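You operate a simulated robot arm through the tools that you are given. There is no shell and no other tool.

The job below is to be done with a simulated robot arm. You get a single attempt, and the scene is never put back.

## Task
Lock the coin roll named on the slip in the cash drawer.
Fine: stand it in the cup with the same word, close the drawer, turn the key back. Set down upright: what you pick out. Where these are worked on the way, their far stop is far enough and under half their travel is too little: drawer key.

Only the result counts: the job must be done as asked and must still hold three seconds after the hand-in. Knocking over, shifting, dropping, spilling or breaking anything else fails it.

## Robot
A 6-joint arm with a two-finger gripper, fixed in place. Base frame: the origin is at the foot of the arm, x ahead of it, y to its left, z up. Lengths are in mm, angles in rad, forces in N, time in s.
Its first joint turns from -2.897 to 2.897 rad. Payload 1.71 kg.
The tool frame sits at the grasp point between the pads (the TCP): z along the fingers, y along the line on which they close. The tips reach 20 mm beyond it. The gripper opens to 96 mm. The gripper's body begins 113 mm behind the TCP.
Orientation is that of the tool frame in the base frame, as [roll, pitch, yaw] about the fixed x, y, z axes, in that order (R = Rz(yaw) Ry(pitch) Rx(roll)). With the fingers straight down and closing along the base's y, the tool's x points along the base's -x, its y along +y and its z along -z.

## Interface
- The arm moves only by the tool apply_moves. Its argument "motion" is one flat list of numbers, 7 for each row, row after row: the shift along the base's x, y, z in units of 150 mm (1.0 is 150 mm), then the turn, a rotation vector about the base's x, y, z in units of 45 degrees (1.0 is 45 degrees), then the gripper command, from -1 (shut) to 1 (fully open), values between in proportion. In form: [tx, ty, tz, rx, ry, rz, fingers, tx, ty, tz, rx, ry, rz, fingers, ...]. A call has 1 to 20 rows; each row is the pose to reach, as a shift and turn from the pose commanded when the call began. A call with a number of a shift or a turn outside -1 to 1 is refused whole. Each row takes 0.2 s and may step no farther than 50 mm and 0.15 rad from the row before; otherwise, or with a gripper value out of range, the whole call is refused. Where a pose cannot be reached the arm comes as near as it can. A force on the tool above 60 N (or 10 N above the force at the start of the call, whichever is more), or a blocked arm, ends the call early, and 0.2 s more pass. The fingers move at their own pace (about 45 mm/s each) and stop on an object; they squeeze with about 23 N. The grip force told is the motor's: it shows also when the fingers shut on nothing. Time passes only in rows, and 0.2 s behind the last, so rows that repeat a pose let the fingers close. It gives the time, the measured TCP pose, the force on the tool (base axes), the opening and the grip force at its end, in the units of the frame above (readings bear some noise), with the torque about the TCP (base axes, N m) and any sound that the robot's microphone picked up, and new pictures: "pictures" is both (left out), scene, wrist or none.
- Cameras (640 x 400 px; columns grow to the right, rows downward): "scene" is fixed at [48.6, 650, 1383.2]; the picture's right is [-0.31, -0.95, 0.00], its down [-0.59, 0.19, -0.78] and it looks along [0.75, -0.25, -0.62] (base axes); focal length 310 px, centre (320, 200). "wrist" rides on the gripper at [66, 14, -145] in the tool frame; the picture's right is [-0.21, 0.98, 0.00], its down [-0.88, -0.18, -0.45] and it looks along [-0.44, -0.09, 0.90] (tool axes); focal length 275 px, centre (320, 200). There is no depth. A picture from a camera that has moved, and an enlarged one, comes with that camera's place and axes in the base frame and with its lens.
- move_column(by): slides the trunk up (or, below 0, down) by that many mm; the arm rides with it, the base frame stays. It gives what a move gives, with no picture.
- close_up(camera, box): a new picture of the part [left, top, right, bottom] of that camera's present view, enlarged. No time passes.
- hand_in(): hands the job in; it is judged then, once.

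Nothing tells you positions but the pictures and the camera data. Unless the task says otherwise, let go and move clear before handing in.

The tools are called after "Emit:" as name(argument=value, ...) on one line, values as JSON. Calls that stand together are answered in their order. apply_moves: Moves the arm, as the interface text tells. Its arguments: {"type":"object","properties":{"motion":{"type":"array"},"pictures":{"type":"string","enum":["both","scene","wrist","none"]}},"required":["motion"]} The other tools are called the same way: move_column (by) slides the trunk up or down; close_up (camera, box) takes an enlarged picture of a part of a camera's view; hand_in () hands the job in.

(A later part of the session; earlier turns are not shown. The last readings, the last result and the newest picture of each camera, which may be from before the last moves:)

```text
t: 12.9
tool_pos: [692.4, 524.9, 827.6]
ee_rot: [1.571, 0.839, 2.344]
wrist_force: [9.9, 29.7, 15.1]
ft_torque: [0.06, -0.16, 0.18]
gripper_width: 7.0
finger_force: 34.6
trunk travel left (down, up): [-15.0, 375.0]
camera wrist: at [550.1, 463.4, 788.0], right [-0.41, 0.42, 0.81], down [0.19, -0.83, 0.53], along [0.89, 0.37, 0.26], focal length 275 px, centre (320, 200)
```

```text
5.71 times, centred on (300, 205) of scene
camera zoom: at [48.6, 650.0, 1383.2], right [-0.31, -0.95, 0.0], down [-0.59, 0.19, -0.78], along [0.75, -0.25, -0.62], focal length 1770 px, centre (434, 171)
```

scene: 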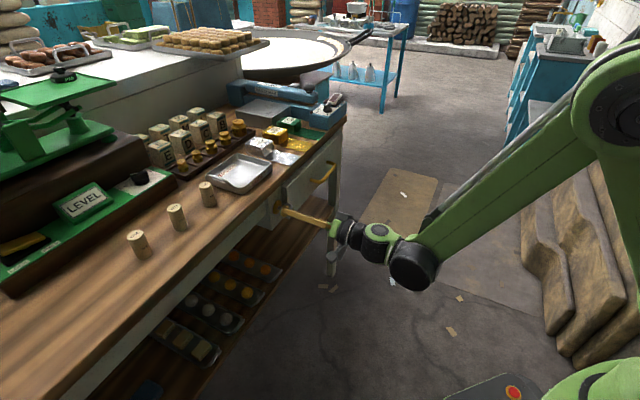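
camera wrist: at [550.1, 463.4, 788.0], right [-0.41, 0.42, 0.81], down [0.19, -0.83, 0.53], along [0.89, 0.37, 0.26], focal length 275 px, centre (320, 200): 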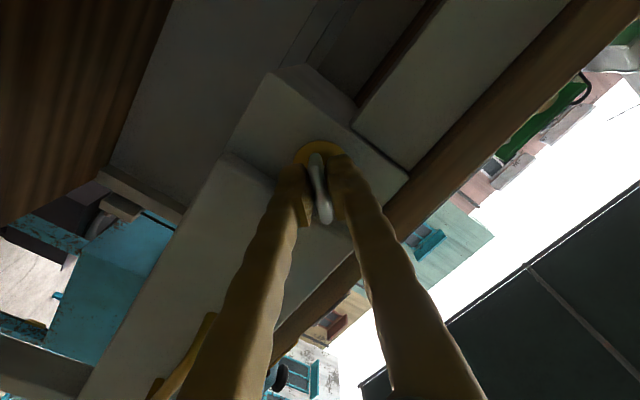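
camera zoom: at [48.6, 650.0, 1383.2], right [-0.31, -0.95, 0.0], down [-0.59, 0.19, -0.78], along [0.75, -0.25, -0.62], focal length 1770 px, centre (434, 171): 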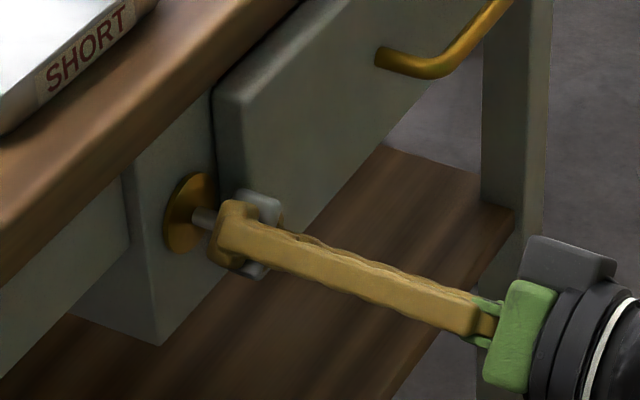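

Emit:
apply_moves(motion=[0, 0, 0, 0.13, 0.13, 0, -1, 0, 0, 0, 0.26, 0.26, 0, -1, 0, 0, 0, 0.39, 0.39, 0, -1, 0, 0, 0, 0.52, 0.52, 0, -1, 0, 0, 0, 0.64, 0.64, 0, -1, 0, 0, 0, 0.64, 0.64, 0, -1], pictures="both")

Emit:
close_up(camera="scene", box=[250, 170, 350, 240])

Emit:
close_up(camera="wrist", box=[240, 100, 400, 230])

```text
t: 14.3
tool_pos: [690.1, 523.6, 829.6]
ee_rot: [1.579, 0.128, 2.344]
wrist_force: [5.0, 29.7, 43.9]
ft_torque: [0.29, -0.38, 0.25]
gripper_width: 7.2
finger_force: 35.1
trunk travel left (down, up): [-15.0, 375.0]
camera wrist: at [540.2, 472.1, 835.2], right [0.06, -0.05, 1.0], down [0.3, -0.95, -0.07], along [0.95, 0.31, -0.04], focal length 275 px, centre (320, 200)
```

scene: 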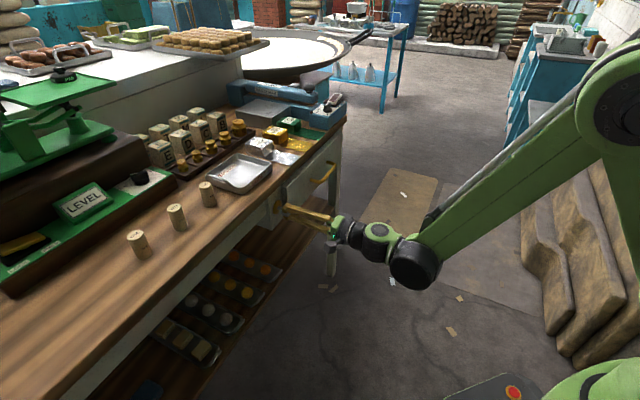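
wrist: 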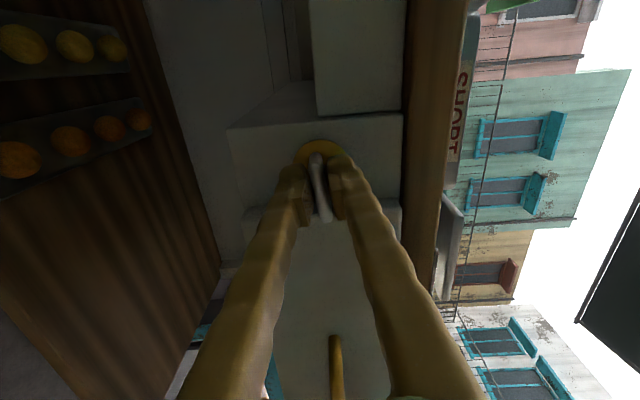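

```text
5.71 times, centred on (300, 205) of scene
camera zoom: at [48.6, 650.0, 1383.2], right [-0.31, -0.95, 0.0], down [-0.59, 0.19, -0.78], along [0.75, -0.25, -0.62], focal length 1770 px, centre (434, 171)
```

zoom: 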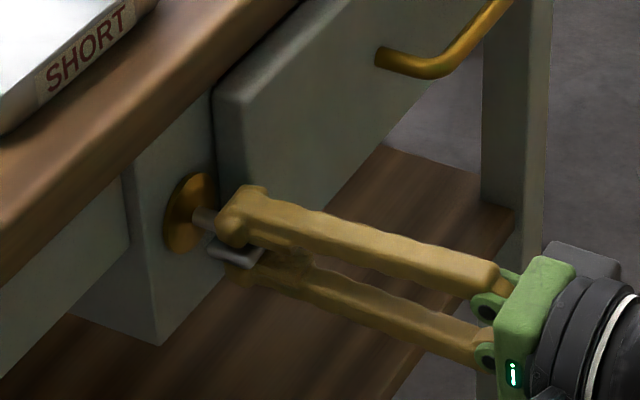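

```text
3.08 times, centred on (320, 165) of wrist
camera zoom: at [540.2, 472.1, 835.2], right [0.06, -0.05, 1.0], down [0.3, -0.95, -0.07], along [0.95, 0.31, -0.04], focal length 847 px, centre (320, 308)
```

zoom: 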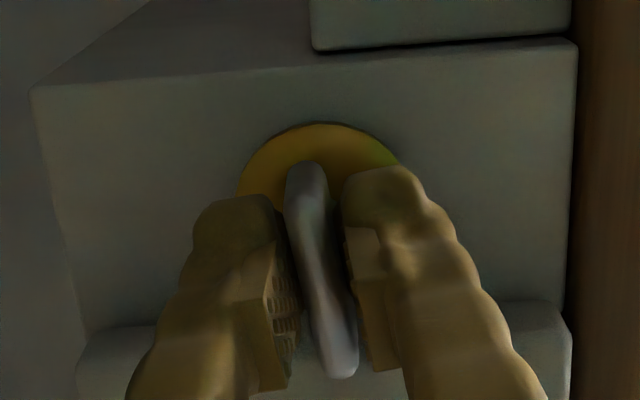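

The key is now turned about 83°; the vertical force comes from my grip sitting about 2 mm low. I'll ease the height up slightly and turn the last bit to find the stop.

Emit:
apply_moves(motion=[0, 0, 0.012, 0, 0, 0, -1, 0, 0, 0.012, 0.06, 0.06, 0, -1, 0, 0, 0.012, 0.12, 0.12, 0, -1], pictures="none")

```text
t: 15.1
tool_pos: [691.6, 524.7, 830.5]
ee_rot: [1.581, -0.003, 2.345]
wrist_force: [-6.9, 13.8, 8.4]
ft_torque: [0.02, -0.14, 0.3]
gripper_width: 7.2
finger_force: 35.4
trunk travel left (down, up): [-15.0, 375.0]
```

Emit:
apply_moves(motion=[0, 0, 0, 0.06, 0.06, 0, -1, 0, 0, 0, 0.12, 0.12, 0, -1, 0, 0, 0, 0.12, 0.12, 0, -1], pictures="both")

Emit:
close_up(camera="wrist", box=[240, 100, 400, 230])

Emit:
close_up(camera="scene", box=[250, 170, 350, 240])

```text
t: 15.9
tool_pos: [690.4, 523.4, 830.3]
ee_rot: [1.585, -0.14, 2.343]
wrist_force: [-19.9, 2.4, 5.9]
ft_torque: [-0.29, -0.42, 0.21]
gripper_width: 8.6
finger_force: 35.3
trunk travel left (down, up): [-15.0, 375.0]
camera wrist: at [543.4, 468.9, 853.5], right [0.24, -0.23, 0.94], down [0.27, -0.92, -0.3], along [0.93, 0.33, -0.16], focal length 275 px, centre (320, 200)
```

scene: 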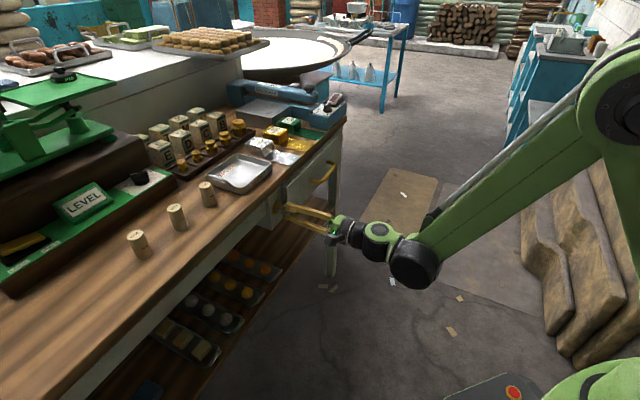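
wrist: 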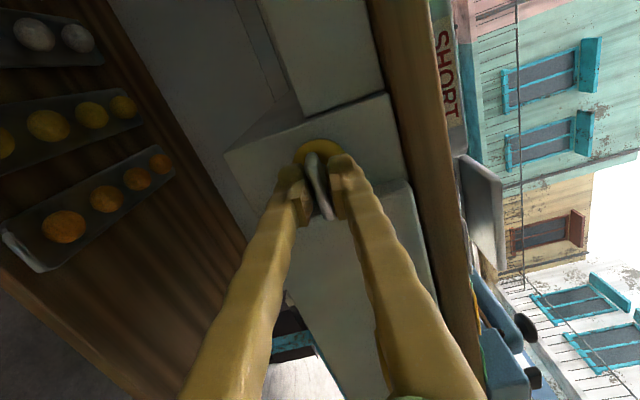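

```text
3.08 times, centred on (320, 165) of wrist
camera zoom: at [543.4, 468.9, 853.5], right [0.24, -0.23, 0.94], down [0.27, -0.92, -0.3], along [0.93, 0.33, -0.16], focal length 847 px, centre (320, 308)
```

zoom: 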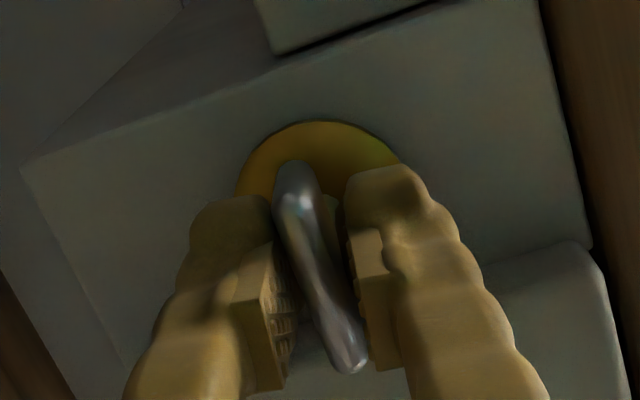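

```text
5.71 times, centred on (300, 205) of scene
camera zoom: at [48.6, 650.0, 1383.2], right [-0.31, -0.95, 0.0], down [-0.59, 0.19, -0.78], along [0.75, -0.25, -0.62], focal length 1770 px, centre (434, 171)
```

zoom: 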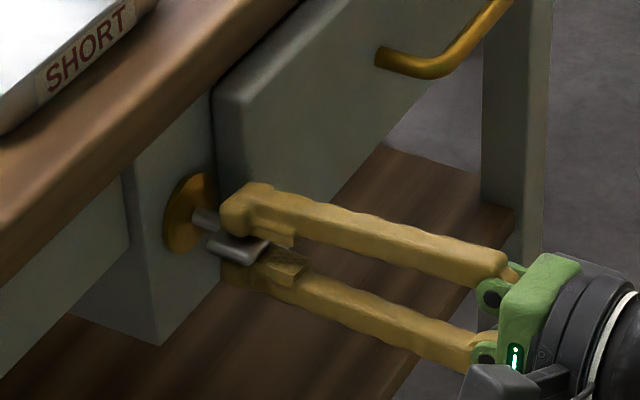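

The stop was felt at about 90° (the bow began to slip in the pads and torque rose). I'll relieve the turn, open and back off.

Emit:
apply_moves(motion=[0, 0, 0, -0.12, -0.12, 0, -1, 0, 0, 0, -0.12, -0.12, 0, -0.4, 0, 0, 0, -0.12, -0.12, 0, -0.4, 0, 0, 0, -0.12, -0.12, 0, -0.4], pictures="none")

Emit:
apply_moves(motion=[-0.2, -0.2, 0, 0, 0, 0, -0.4, -0.4, -0.4, 0, 0, 0, 0, -0.4, -0.5, -0.5, 0, 0, 0, 0, -0.4], pictures="both")

Emit:
close_up(camera="scene", box=[250, 160, 350, 240])

Emit:
close_up(camera="wrist", box=[200, 80, 440, 400])

```text
t: 16.9
tool_pos: [693.1, 524.1, 829.8]
ee_rot: [1.581, -0.003, 2.344]
wrist_force: [0.1, -0.2, -0.1]
ft_torque: [0.02, -0.02, -0.03]
gripper_width: 28.8
finger_force: 0.1
trunk travel left (down, up): [-15.0, 375.0]
```

```text
t: 17.7
tool_pos: [618.6, 447.4, 829.9]
ee_rot: [1.583, -0.003, 2.342]
wrist_force: [0.4, 0.0, -0.8]
ft_torque: [0.02, 0.01, -0.01]
gripper_width: 28.9
finger_force: 0.0
trunk travel left (down, up): [-15.0, 375.0]
camera wrist: at [468.3, 394.6, 844.2], right [0.15, -0.14, 0.98], down [0.29, -0.94, -0.18], along [0.94, 0.31, -0.1], focal length 275 px, centre (320, 200)
```

scene: 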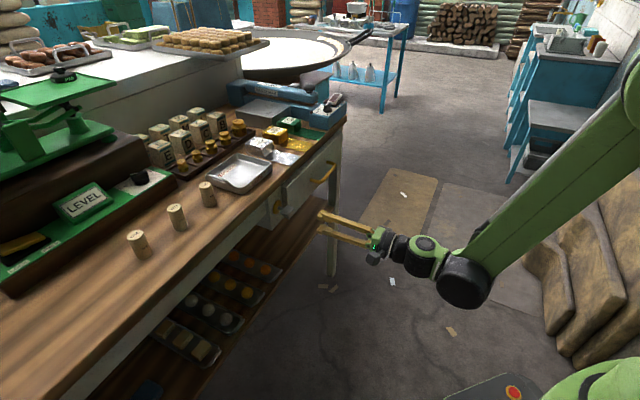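
wrist: 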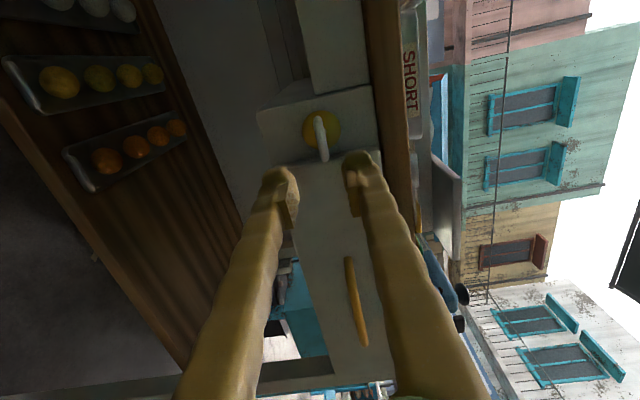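

```text
5.00 times, centred on (300, 200) of scene
camera zoom: at [48.6, 650.0, 1383.2], right [-0.31, -0.95, 0.0], down [-0.59, 0.19, -0.78], along [0.75, -0.25, -0.62], focal length 1549 px, centre (420, 200)
```

zoom: 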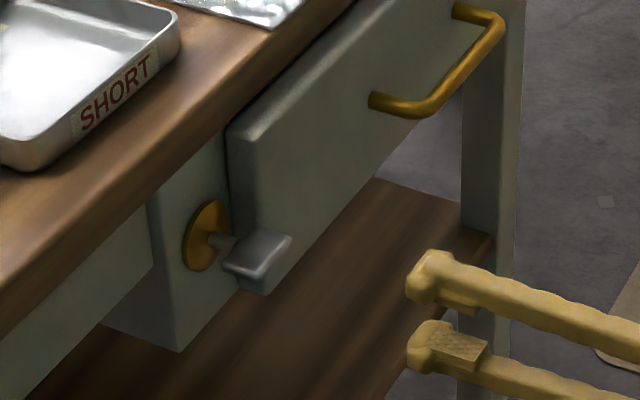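

```text
1.25 times, centred on (320, 240) of wrist
camera zoom: at [468.3, 394.6, 844.2], right [0.15, -0.14, 0.98], down [0.29, -0.94, -0.18], along [0.94, 0.31, -0.1], focal length 344 px, centre (320, 150)
```

zoom: 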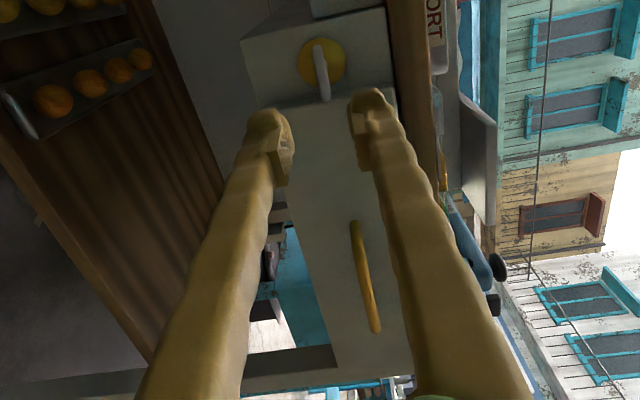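

The key bow is now horizontal, and the tool orientation (closing vertically) already suits the handle bar at about (846, 367, 827). I'll move across to a standoff in front of the handle.

Emit:
apply_moves(motion=[0.22, -0.22, -0.01, 0, 0, 0, -0.25, 0.44, -0.44, -0.01, 0, 0, 0, -0.25, 0.66, -0.66, -0.01, 0, 0, 0, -0.25, 0.85, -0.85, -0.01, 0, 0, 0, -0.25], pictures="none")

Emit:
apply_moves(motion=[0.2, -0.1, 0, 0, 0, 0, -0.25, 0.4, 0.03, 0, 0, 0, 0, -0.25, 0.4, 0.03, 0, 0, 0, 0, -0.25], pictures="both")

Emit:
close_up(camera="wrist", box=[200, 80, 440, 300])

Emit:
close_up(camera="scene", box=[270, 140, 370, 220])

```text
t: 18.7
tool_pos: [745.3, 321.7, 826.6]
ee_rot: [1.579, -0.003, 2.344]
wrist_force: [0.0, -0.1, 0.4]
ft_torque: [-0.01, 0.01, -0.09]
gripper_width: 36.3
finger_force: 0.0
trunk travel left (down, up): [-15.0, 375.0]
```

```text
t: 19.5
tool_pos: [805.0, 326.3, 826.7]
ee_rot: [1.58, -0.004, 2.344]
wrist_force: [-0.5, -0.1, 0.0]
ft_torque: [-0.01, 0.0, -0.03]
gripper_width: 36.2
finger_force: 0.1
trunk travel left (down, up): [-15.0, 375.0]
camera wrist: at [655.7, 272.9, 841.7], right [0.15, -0.14, 0.98], down [0.29, -0.94, -0.18], along [0.94, 0.31, -0.1], focal length 275 px, centre (320, 200)
```

scene: 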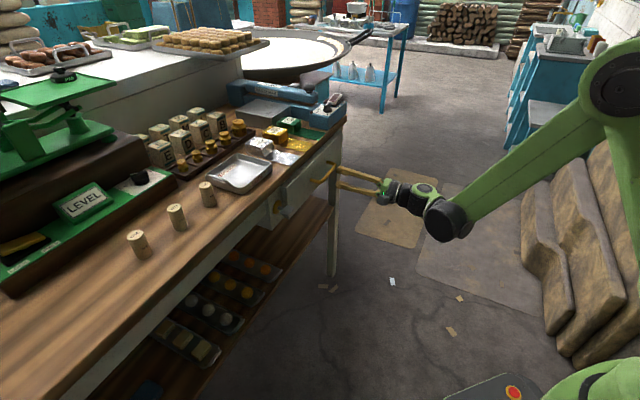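
wrist: 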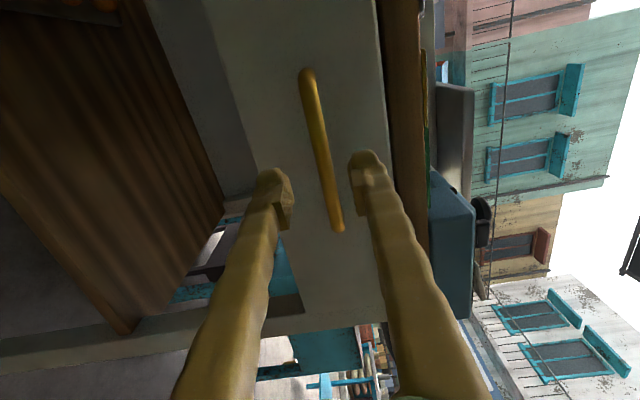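

```text
1.82 times, centred on (320, 190) of wrist
camera zoom: at [655.7, 272.9, 841.7], right [0.15, -0.14, 0.98], down [0.29, -0.94, -0.18], along [0.94, 0.31, -0.1], focal length 500 px, centre (320, 218)
```

zoom: 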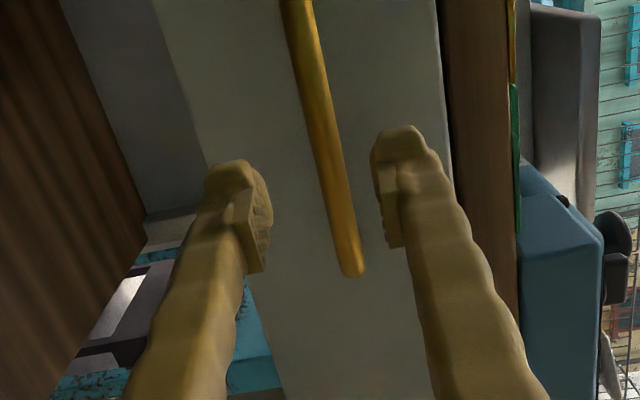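

```text
5.00 times, centred on (320, 180) of scene
camera zoom: at [48.6, 650.0, 1383.2], right [-0.31, -0.95, 0.0], down [-0.59, 0.19, -0.78], along [0.75, -0.25, -0.62], focal length 1549 px, centre (320, 300)
```

zoom: 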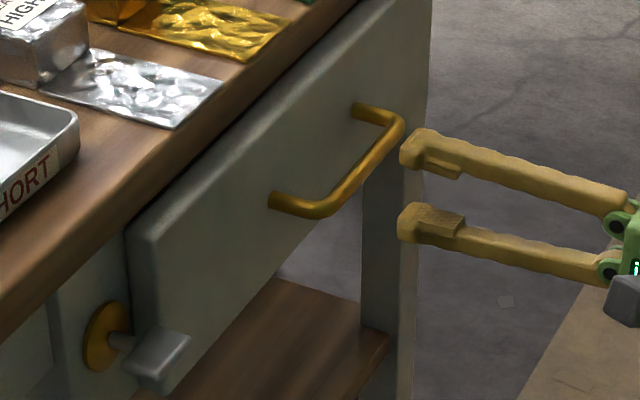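

The fingers straddle the handle bar, which is centred along the fingers' width and about 3 mm above the TCP. I'll advance 51 mm and close on the bar.

Emit:
apply_moves(motion=[0.08, 0.08, 0.018, 0, 0, 0, -0.25, 0.16, 0.16, 0.018, 0, 0, 0, -0.25, 0.24, 0.24, 0.018, 0, 0, 0, -0.25, 0.24, 0.24, 0.018, 0, 0, 0, -0.25], pictures="both")

Emit:
close_up(camera="scene", box=[270, 140, 370, 220])

Emit:
close_up(camera="wrist", box=[200, 80, 440, 300])

```text
t: 20.5
tool_pos: [841.8, 362.5, 830.6]
ee_rot: [1.58, -0.003, 2.343]
wrist_force: [0.3, -0.1, 0.2]
ft_torque: [0.01, 0.04, 0.0]
gripper_width: 35.9
finger_force: 0.1
trunk travel left (down, up): [-15.0, 375.0]
camera wrist: at [691.5, 308.9, 844.9], right [0.15, -0.14, 0.98], down [0.29, -0.94, -0.18], along [0.94, 0.31, -0.1], focal length 275 px, centre (320, 200)
```

scene: 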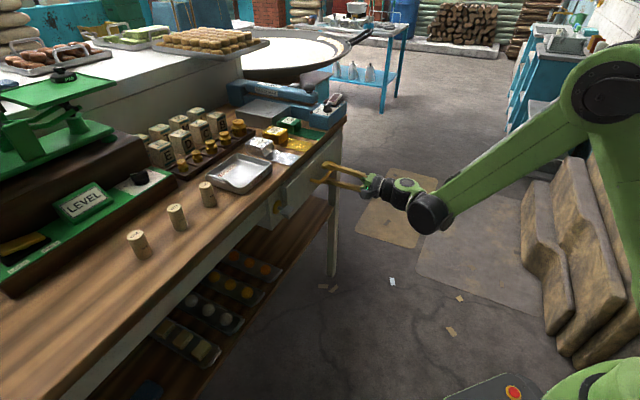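
wrist: 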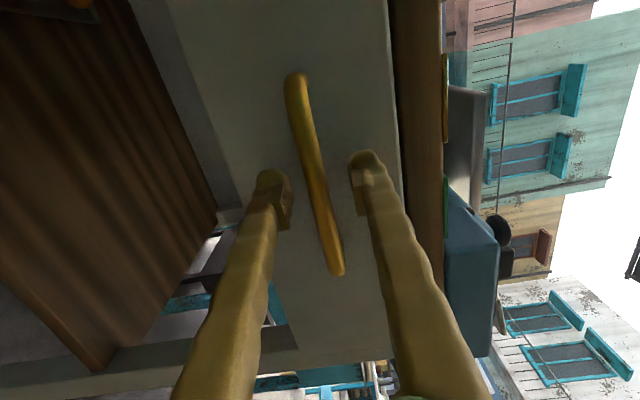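

```text
5.00 times, centred on (320, 180) of scene
camera zoom: at [48.6, 650.0, 1383.2], right [-0.31, -0.95, 0.0], down [-0.59, 0.19, -0.78], along [0.75, -0.25, -0.62], focal length 1549 px, centre (320, 300)
```

zoom: 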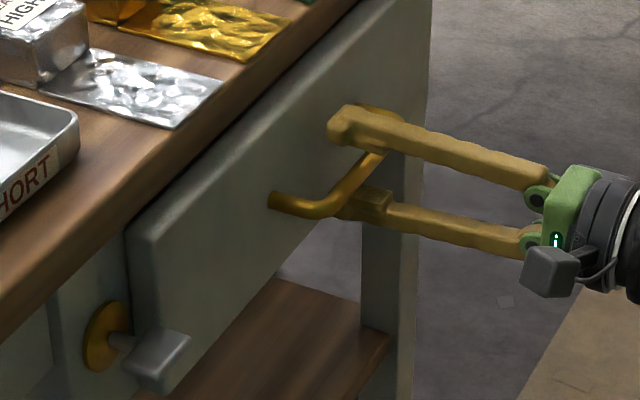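

```text
1.82 times, centred on (320, 190) of wrist
camera zoom: at [691.5, 308.9, 844.9], right [0.15, -0.14, 0.98], down [0.29, -0.94, -0.18], along [0.94, 0.31, -0.1], focal length 500 px, centre (320, 218)
```

zoom: 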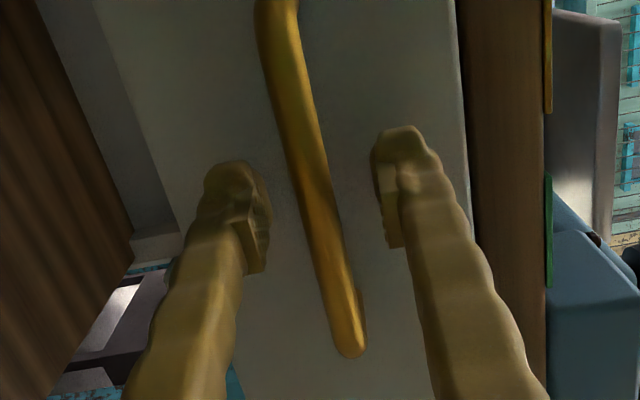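

Emit:
apply_moves(motion=[0, 0, 0, 0, 0, 0, -1, 0, 0, 0, 0, 0, 0, -1, 0, 0, 0, 0, 0, 0, -1], pictures="none")

Emit:
close_up(camera="wrist", box=[200, 80, 440, 300])

Emit:
close_up(camera="scene", box=[270, 140, 370, 220])

```text
t: 21.3
tool_pos: [841.5, 363.1, 831.3]
ee_rot: [1.58, -0.004, 2.344]
wrist_force: [-2.4, -1.5, -8.7]
ft_torque: [-0.07, -0.04, 0.03]
gripper_width: 6.5
finger_force: 31.7
trunk travel left (down, up): [-15.0, 375.0]
```

```text
1.82 times, centred on (320, 190) of wrist
camera zoom: at [691.6, 308.8, 844.4], right [0.15, -0.14, 0.98], down [0.29, -0.94, -0.18], along [0.94, 0.31, -0.1], focal length 500 px, centre (320, 218)
```

zoom: 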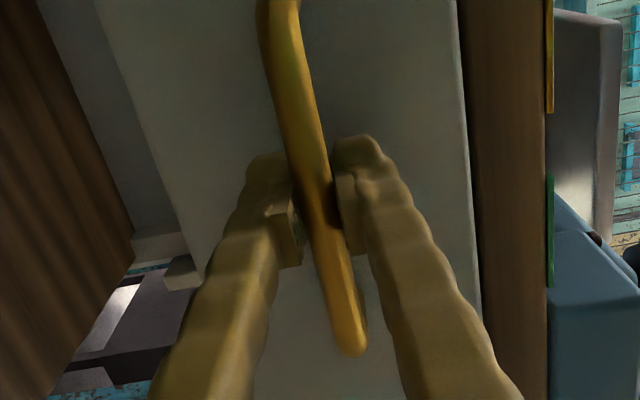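

```text
5.00 times, centred on (320, 180) of scene
camera zoom: at [48.6, 650.0, 1383.2], right [-0.31, -0.95, 0.0], down [-0.59, 0.19, -0.78], along [0.75, -0.25, -0.62], focal length 1549 px, centre (320, 300)
```

zoom: 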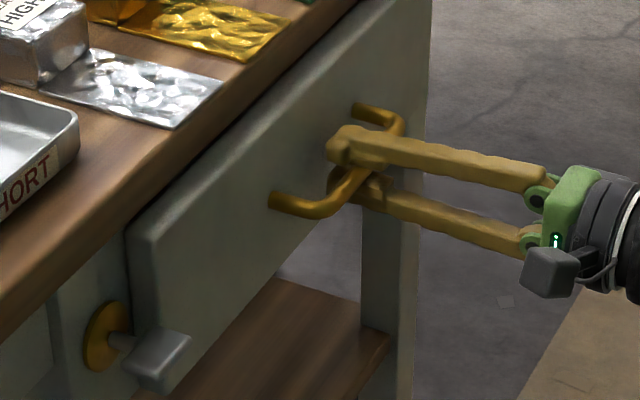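

The bar is gripped. I'll pull the drawer straight out slowly, watching the force.

Emit:
apply_moves(motion=[-0.09, -0.09, 0, 0, 0, 0, -1, -0.18, -0.18, 0, 0, 0, 0, -1, -0.27, -0.27, 0, 0, 0, 0, -1, -0.36, -0.36, 0, 0, 0, 0, -1], pictures="both")

```text
t: 22.3
tool_pos: [787.4, 309.6, 830.7]
ee_rot: [1.582, -0.003, 2.344]
wrist_force: [-2.5, 1.3, -30.3]
ft_torque: [-0.04, -0.13, -0.11]
gripper_width: 6.4
finger_force: 34.3
trunk travel left (down, up): [-15.0, 375.0]
camera wrist: at [637.9, 255.3, 844.7], right [0.15, -0.14, 0.98], down [0.29, -0.94, -0.18], along [0.94, 0.31, -0.1], focal length 275 px, centre (320, 200)
```

scene: 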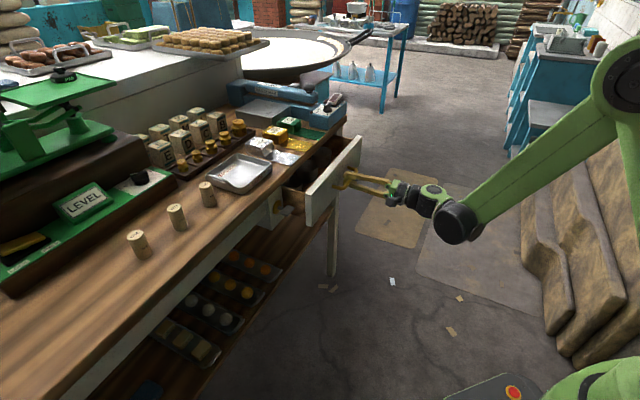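
wrist: 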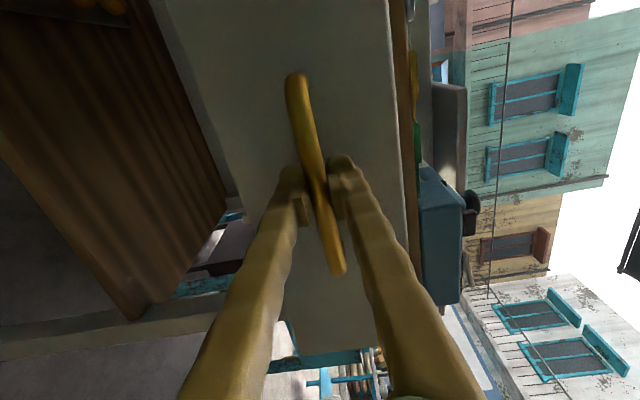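

The drawer slides out freely (76 mm so far). I'll keep pulling and take out the small vertical preload.

Emit:
apply_moves(motion=[-0.09, -0.09, -0.008, 0, 0, 0, -1, -0.18, -0.18, -0.008, 0, 0, 0, -1, -0.27, -0.27, -0.008, 0, 0, 0, -1, -0.36, -0.36, -0.008, 0, 0, 0, -1], pictures="both")

Emit:
close_up(camera="scene", box=[270, 120, 400, 220])

```text
t: 23.3
tool_pos: [732.5, 254.3, 830.7]
ee_rot: [1.58, -0.005, 2.342]
wrist_force: [4.1, -3.0, -8.3]
ft_torque: [-0.03, -0.12, -0.17]
gripper_width: 6.4
finger_force: 34.9
trunk travel left (down, up): [-15.0, 375.0]
camera wrist: at [583.8, 201.6, 844.4], right [0.15, -0.14, 0.98], down [0.29, -0.94, -0.18], along [0.94, 0.31, -0.1], focal length 275 px, centre (320, 200)
```

scene: 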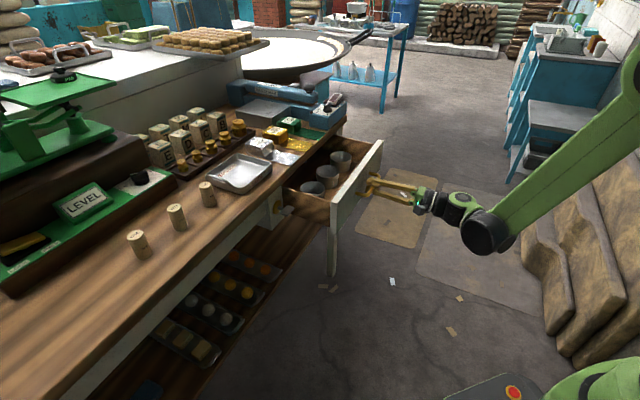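
wrist: 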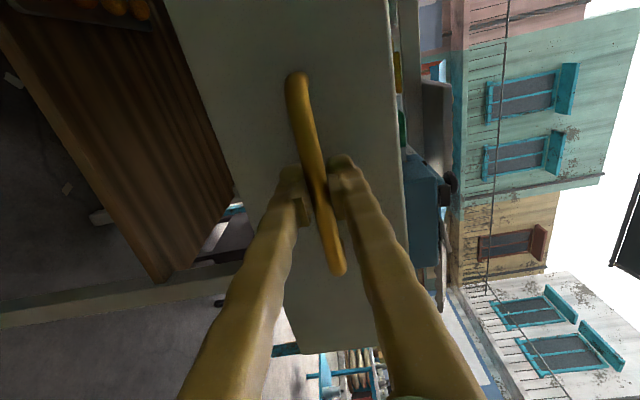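

```text
4.00 times, centred on (335, 170) of scene
camera zoom: at [48.6, 650.0, 1383.2], right [-0.31, -0.95, 0.0], down [-0.59, 0.19, -0.78], along [0.75, -0.25, -0.62], focal length 1239 px, centre (260, 320)
```

zoom: 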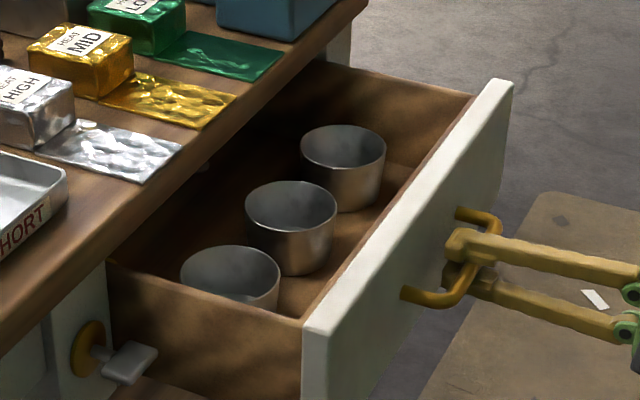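

The drawer is 154 mm out and three cups are visible inside. I'll pull a little further to find the far stop or get more room.

Emit:
apply_moves(motion=[-0.07, -0.07, -0.003, 0, 0, 0, -1, -0.14, -0.14, -0.003, 0, 0, 0, -1, -0.21, -0.21, -0.003, 0, 0, 0, -1], pictures="scene")

Emit:
close_up(camera="scene", box=[280, 120, 400, 220])

```text
t: 24.1
tool_pos: [701.3, 223.5, 829.8]
ee_rot: [1.579, -0.003, 2.345]
wrist_force: [0.1, -0.2, 1.3]
ft_torque: [-0.09, -0.1, 0.12]
gripper_width: 6.3
finger_force: 34.3
trunk travel left (down, up): [-15.0, 375.0]
```

scene: 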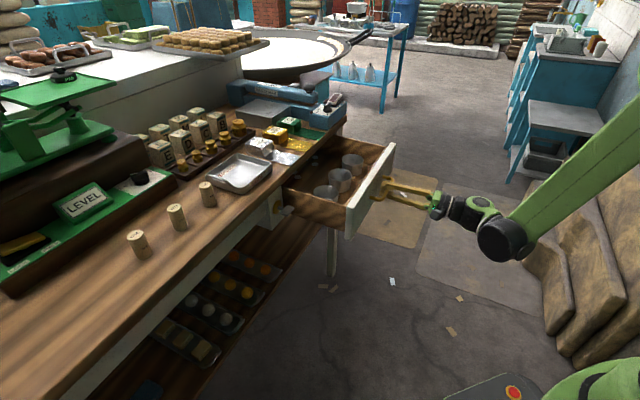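

```text
4.00 times, centred on (340, 170) of scene
camera zoom: at [48.6, 650.0, 1383.2], right [-0.31, -0.95, 0.0], down [-0.59, 0.19, -0.78], along [0.75, -0.25, -0.62], focal length 1239 px, centre (240, 320)
```

zoom: 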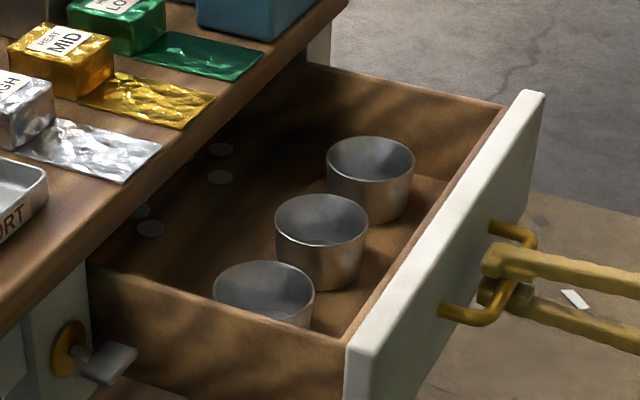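

The drawer is open about 197 mm and the cups are fully exposed. I'll open the fingers slightly, pitch the tool down about the bar to relieve the wrist, then back off along the tool axis.

Emit:
apply_moves(motion=[0, 0, 0, 0, 0, 0, -0.58, 0, 0, 0, 0, 0, 0, -0.58, 0, 0, 0, -0.118, 0.118, 0, -0.58, 0, 0, 0, -0.236, 0.236, 0, -0.58, 0, 0, 0, -0.354, 0.354, 0, -0.58, 0, 0, 0, -0.471, 0.471, 0, -0.58], pictures="scene")

Emit:
close_up(camera="scene", box=[330, 140, 450, 240])

```text
t: 25.5
tool_pos: [701.9, 222.5, 830.3]
ee_rot: [2.105, 0.002, 2.345]
wrist_force: [0.4, -0.1, 0.7]
ft_torque: [-0.04, 0.01, 0.05]
gripper_width: 20.3
finger_force: 0.0
trunk travel left (down, up): [-15.0, 375.0]
```

scene: 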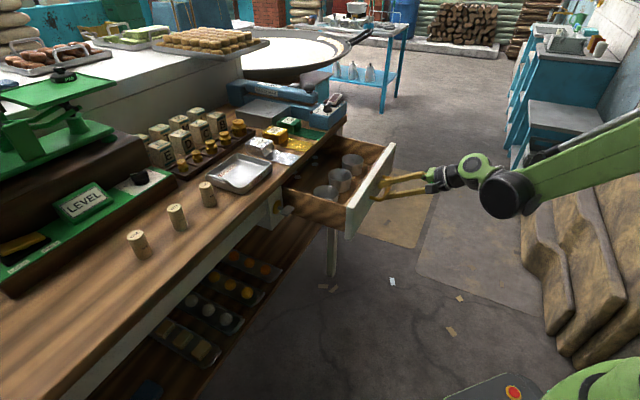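

```text
4.00 times, centred on (390, 190) of scene
camera zoom: at [48.6, 650.0, 1383.2], right [-0.31, -0.95, 0.0], down [-0.59, 0.19, -0.78], along [0.75, -0.25, -0.62], focal length 1239 px, centre (40, 240)
```

zoom: 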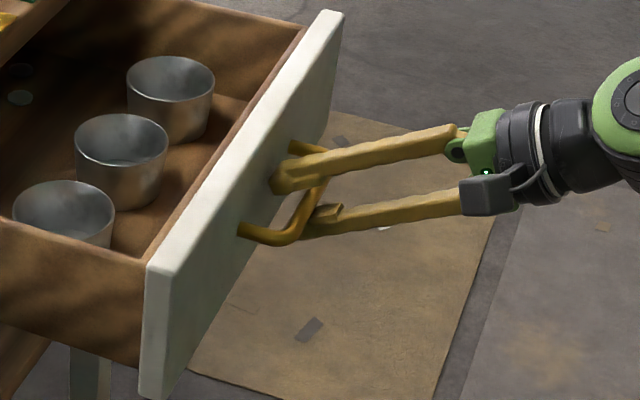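

The fingers are free of the bar. I'll back off along the tool axis and then rise clear of the drawer.

Emit:
apply_moves(motion=[-0.153, -0.153, 0.125, 0, 0, 0, -0.58, -0.307, -0.307, 0.25, 0, 0, 0, -0.58, -0.307, -0.307, 0.5, 0, 0, 0, -0.58, -0.307, -0.307, 0.75, 0, 0, 0, -0.58, -0.307, -0.307, 1.0, 0, 0, 0, -0.58], pictures="scene")

```text
t: 26.7
tool_pos: [657.0, 175.6, 979.2]
ee_rot: [2.105, 0.001, 2.344]
wrist_force: [0.8, 0.3, -0.3]
ft_torque: [0.01, -0.01, 0.03]
gripper_width: 20.2
finger_force: 0.0
trunk travel left (down, up): [-15.0, 375.0]
```

scene: 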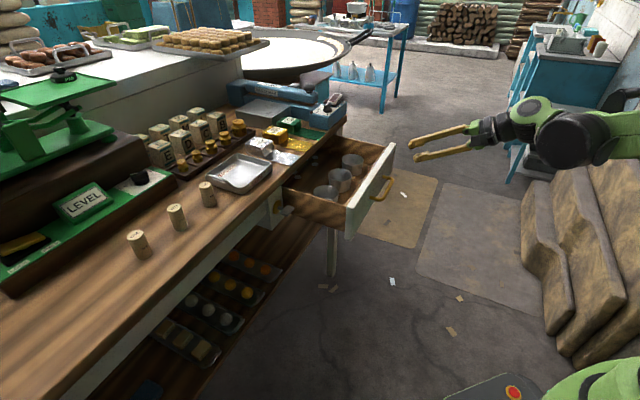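

Now I'll roll the tool back 90° about its own axis so the fingers close horizontally, ahead of looking down into the drawer.

Emit:
apply_moves(motion=[0, 0, 0, -0.103, -0.1, 0.085, -0.2, 0, 0, 0, -0.205, -0.2, 0.17, -0.2, 0, 0, 0, -0.308, -0.3, 0.255, -0.2, 0, 0, 0, -0.411, -0.4, 0.34, -0.2, 0, 0, 0, -0.513, -0.5, 0.424, -0.2, 0, 0, 0, -0.616, -0.601, 0.509, -0.2], pictures="none")

Emit:
apply_moves(motion=[0, 0, 0, -0.103, -0.1, 0.085, -0.2, 0, 0, 0, -0.205, -0.2, 0.17, -0.2, 0, 0, 0, -0.308, -0.3, 0.255, -0.2, 0, 0, 0, -0.411, -0.4, 0.34, -0.2, 0, 0, 0, -0.513, -0.5, 0.424, -0.2, 0, 0, 0, -0.616, -0.601, 0.509, -0.2], pictures="both")

```text
t: 28.1
tool_pos: [655.4, 176.7, 980.9]
ee_rot: [2.268, 0.657, 2.818]
wrist_force: [-1.0, -0.4, 0.4]
ft_torque: [-0.01, 0.01, 0.03]
gripper_width: 38.6
finger_force: 0.0
trunk travel left (down, up): [-15.0, 375.0]
```

```text
t: 29.5
tool_pos: [655.1, 176.4, 979.7]
ee_rot: [-3.138, 1.037, -2.362]
wrist_force: [0.0, -0.7, -0.7]
ft_torque: [0.02, 0.01, 0.0]
gripper_width: 38.3
finger_force: 0.0
trunk travel left (down, up): [-15.0, 375.0]
camera wrist: at [533.5, 76.9, 995.9], right [-0.61, 0.77, 0.18], down [0.17, -0.09, 0.98], along [0.77, 0.63, -0.08], focal length 275 px, centre (320, 200)
```

scene: 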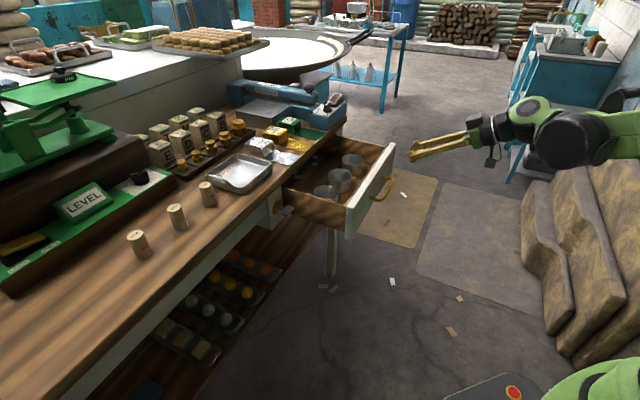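
wrist: 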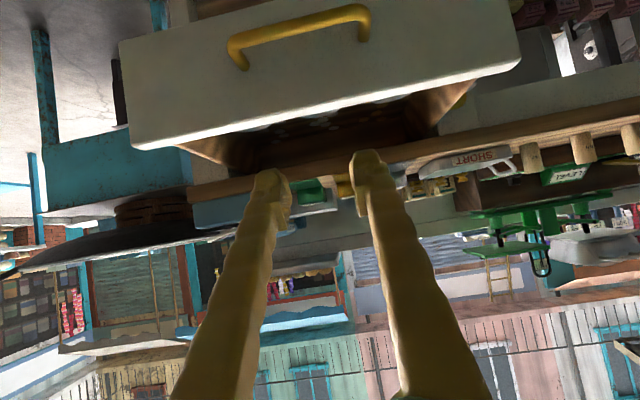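

Emit:
apply_moves(motion=[0.04, 0.04, 0.03, -0.118, 0.118, 0, -0.2, 0.08, 0.08, 0.07, -0.236, 0.236, 0, -0.2, 0.12, 0.12, 0.1, -0.354, 0.354, 0, -0.2, 0.16, 0.16, 0.14, -0.471, 0.471, 0, -0.2, 0.2, 0.2, 0.17, -0.589, 0.589, 0, -0.2, 0.23, 0.23, 0.2, -0.707, 0.707, 0, -0.2], pictures="both")

Emit:
close_up(camera="wrist", box=[160, 100, 480, 300])

```text
t: 30.9
tool_pos: [690.2, 212.1, 1011.0]
ee_rot: [-3.137, 0.252, -2.361]
wrist_force: [-1.3, -0.4, 0.0]
ft_torque: [0.0, -0.06, -0.01]
gripper_width: 38.5
finger_force: 0.1
trunk travel left (down, up): [-15.0, 375.0]
camera wrist: at [608.9, 152.5, 1132.9], right [-0.55, 0.84, 0.05], down [0.65, 0.39, 0.65], along [0.53, 0.38, -0.76], focal length 275 px, centre (320, 200)
```

scene: 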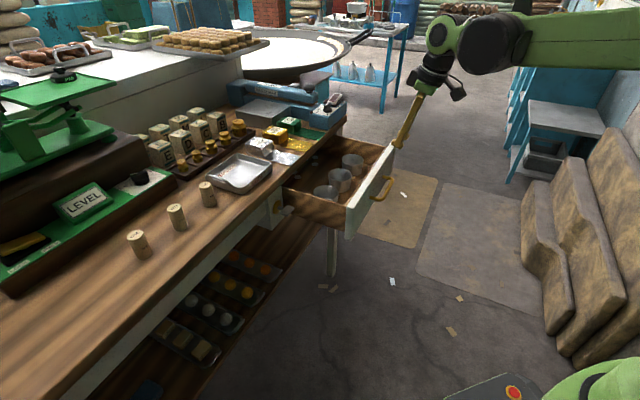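
wrist: 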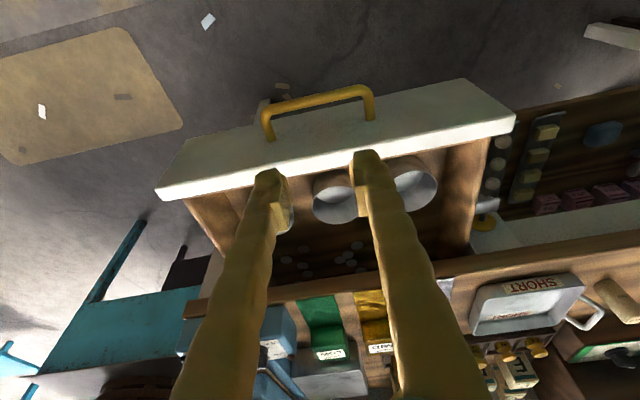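

```text
2.00 times, centred on (320, 200) of wrist
camera zoom: at [608.9, 152.5, 1132.9], right [-0.55, 0.84, 0.05], down [0.65, 0.39, 0.65], along [0.53, 0.38, -0.76], focal length 551 px, centre (320, 200)
```

zoom: 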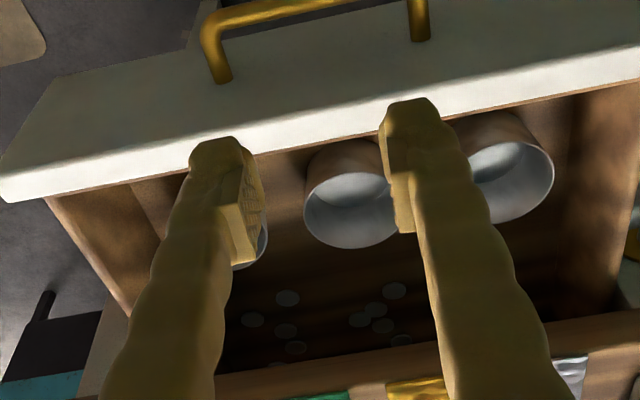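

Emit:
close_up(camera="wrist", box=[380, 140, 460, 230])

Emit:
close_up(camera="wrist", box=[290, 150, 370, 240])

Emit:
close_up(camera="scene", box=[300, 140, 400, 220])

Emit:
close_up(camera="scene", box=[305, 145, 370, 200])

```text
4.44 times, centred on (420, 185) of wrist
camera zoom: at [608.9, 152.5, 1132.9], right [-0.55, 0.84, 0.05], down [0.65, 0.39, 0.65], along [0.53, 0.38, -0.76], focal length 1224 px, centre (-124, 267)
```

zoom: 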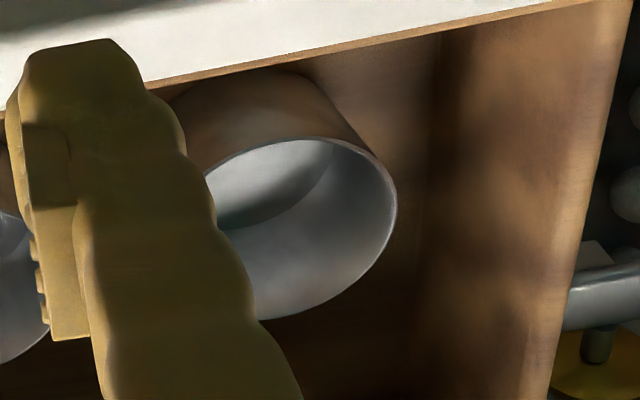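

```text
4.44 times, centred on (330, 195) of wrist
camera zoom: at [608.9, 152.5, 1132.9], right [-0.55, 0.84, 0.05], down [0.65, 0.39, 0.65], along [0.53, 0.38, -0.76], focal length 1224 px, centre (276, 222)
```

zoom: 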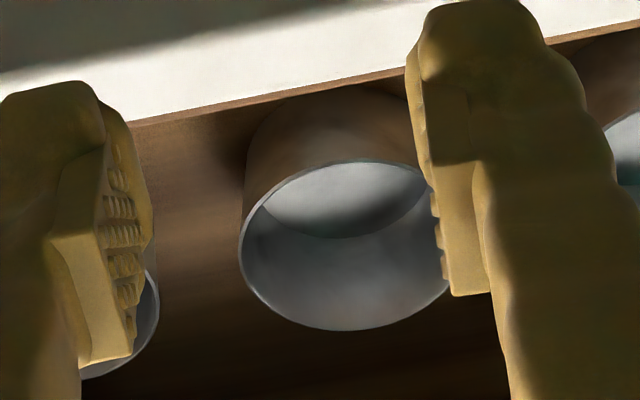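

```text
5.00 times, centred on (350, 180) of scene
camera zoom: at [48.6, 650.0, 1383.2], right [-0.31, -0.95, 0.0], down [-0.59, 0.19, -0.78], along [0.75, -0.25, -0.62], focal length 1549 px, centre (170, 300)
```

zoom: 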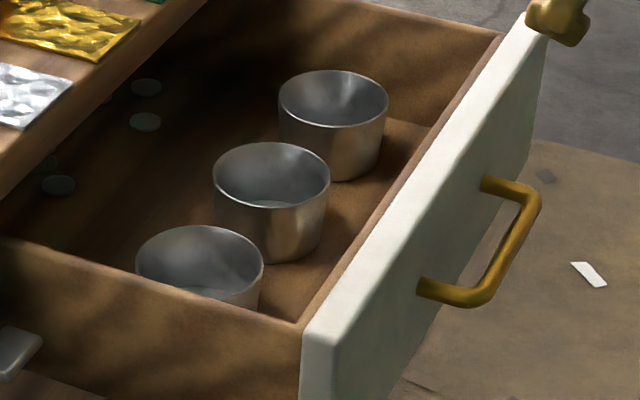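

```text
7.27 times, centred on (338, 172) of scene
camera zoom: at [48.6, 650.0, 1383.2], right [-0.31, -0.95, 0.0], down [-0.59, 0.19, -0.78], along [0.75, -0.25, -0.62], focal length 2252 px, centre (193, 400)
```

zoom: 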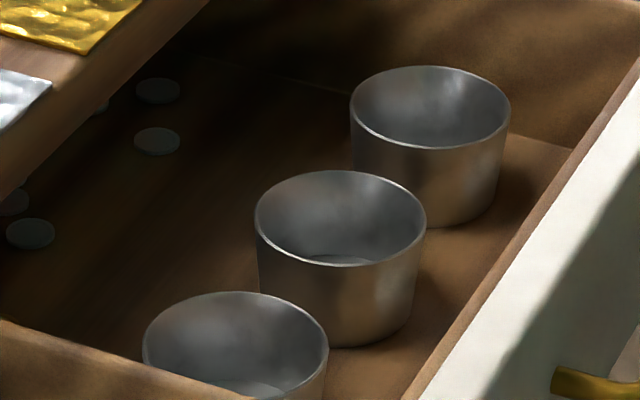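

No words show on the cup sides from here, so they may be on the cup floors. I'll bring the camera nearly above the cups to look straight in.

Emit:
apply_moves(motion=[0.19, 0.17, 0.1, -0.05, 0.05, 0, -0.2, 0.38, 0.33, 0.15, -0.1, 0.1, 0, -0.2, 0.57, 0.5, 0.2, -0.15, 0.15, 0, -0.2, 0.76, 0.66, 0.2, -0.2, 0.2, 0, -0.2, 0.92, 0.8, 0.2, -0.226, 0.226, 0, -0.2, 0.92, 0.8, 0.2, -0.226, 0.226, 0, -0.2], pictures="wrist")

Emit:
close_up(camera="wrist", box=[200, 0, 480, 175])

```text
t: 32.3
tool_pos: [830.8, 331.4, 1038.1]
ee_rot: [-3.134, 0.0, -2.36]
wrist_force: [0.6, 0.0, -0.5]
ft_torque: [0.03, 0.04, -0.03]
gripper_width: 38.5
finger_force: 0.1
trunk travel left (down, up): [-15.0, 375.0]
camera wrist: at [772.4, 295.6, 1182.4], right [-0.54, 0.84, -0.01], down [0.75, 0.49, 0.45], along [0.38, 0.24, -0.9], focal length 275 px, centre (320, 200)
```

wrist: 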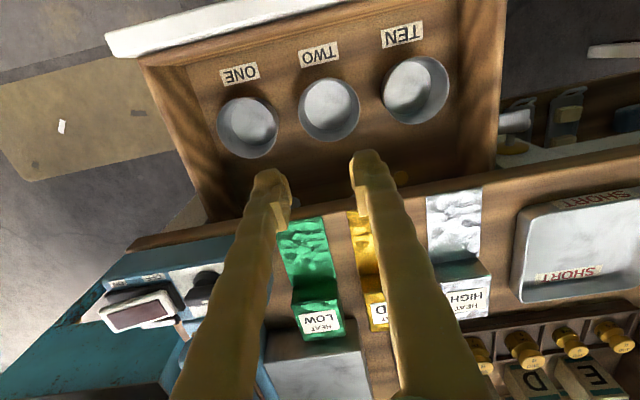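

```text
2.29 times, centred on (340, 88) of wrist
camera zoom: at [772.4, 295.6, 1182.4], right [-0.54, 0.84, -0.01], down [0.75, 0.49, 0.45], along [0.38, 0.24, -0.9], focal length 629 px, centre (274, 457)
```

zoom: 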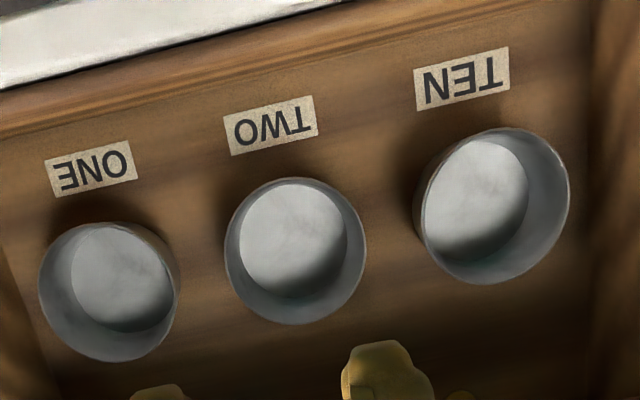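

The labels are on the drawer floor: the ONE cup is the one at world right, with its rim centred near (884, 257) at z 834 and about 78 mm wide. The ONE roll stands some 1015 mm from the base axis, so I'll raise the trunk to gain reach, then travel high toward it.

Emit:
move_column(by=150)

Emit:
apply_moves(motion=[-0.2, 0.2, -0.2, 0, 0, 0, 0, -0.4, 0.4, -0.4, 0, 0, 0, 0, -0.6, 0.6, -0.5, 0, 0, 0, 0, -0.8, 0.8, -0.5, 0, 0, 0, 0, -1.0, 1.0, -0.5, 0, 0, 0, 0], pictures="scene")

```text
t: 34.1
tool_pos: [828.2, 330.5, 1188.4]
ee_rot: [-3.137, 0.001, -2.361]
wrist_force: [0.4, -0.1, 0.1]
ft_torque: [-0.02, 0.01, -0.02]
gripper_width: 38.4
finger_force: 0.1
trunk travel left (down, up): [-165.0, 225.0]
```

```text
refused: row 1 steps farther than a row can; nothing moved
```

Emit:
move_column(by=150)

Emit:
apply_moves(motion=[-0.18, 0.18, -0.18, 0, 0, 0, 0, -0.36, 0.36, -0.36, 0, 0, 0, 0, -0.54, 0.54, -0.54, 0, 0, 0, 0, -0.72, 0.72, -0.72, 0, 0, 0, 0, -0.9, 0.9, -0.9, 0, 0, 0, 0], pictures="scene")

```text
t: 35.8
tool_pos: [829.4, 329.9, 1339.0]
ee_rot: [-3.135, 0.001, -2.361]
wrist_force: [0.2, 0.6, 0.5]
ft_torque: [0.0, 0.03, 0.01]
gripper_width: 38.3
finger_force: 0.0
trunk travel left (down, up): [-315.0, 75.0]
```

```text
t: 37.0
tool_pos: [694.3, 463.6, 1205.2]
ee_rot: [-3.134, 0.002, -2.361]
wrist_force: [0.1, 0.4, 0.1]
ft_torque: [-0.05, 0.05, 0.01]
gripper_width: 48.1
finger_force: 0.0
trunk travel left (down, up): [-315.0, 75.0]
```

scene: 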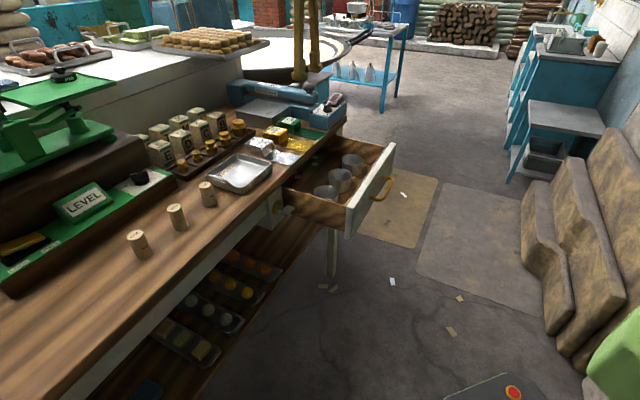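

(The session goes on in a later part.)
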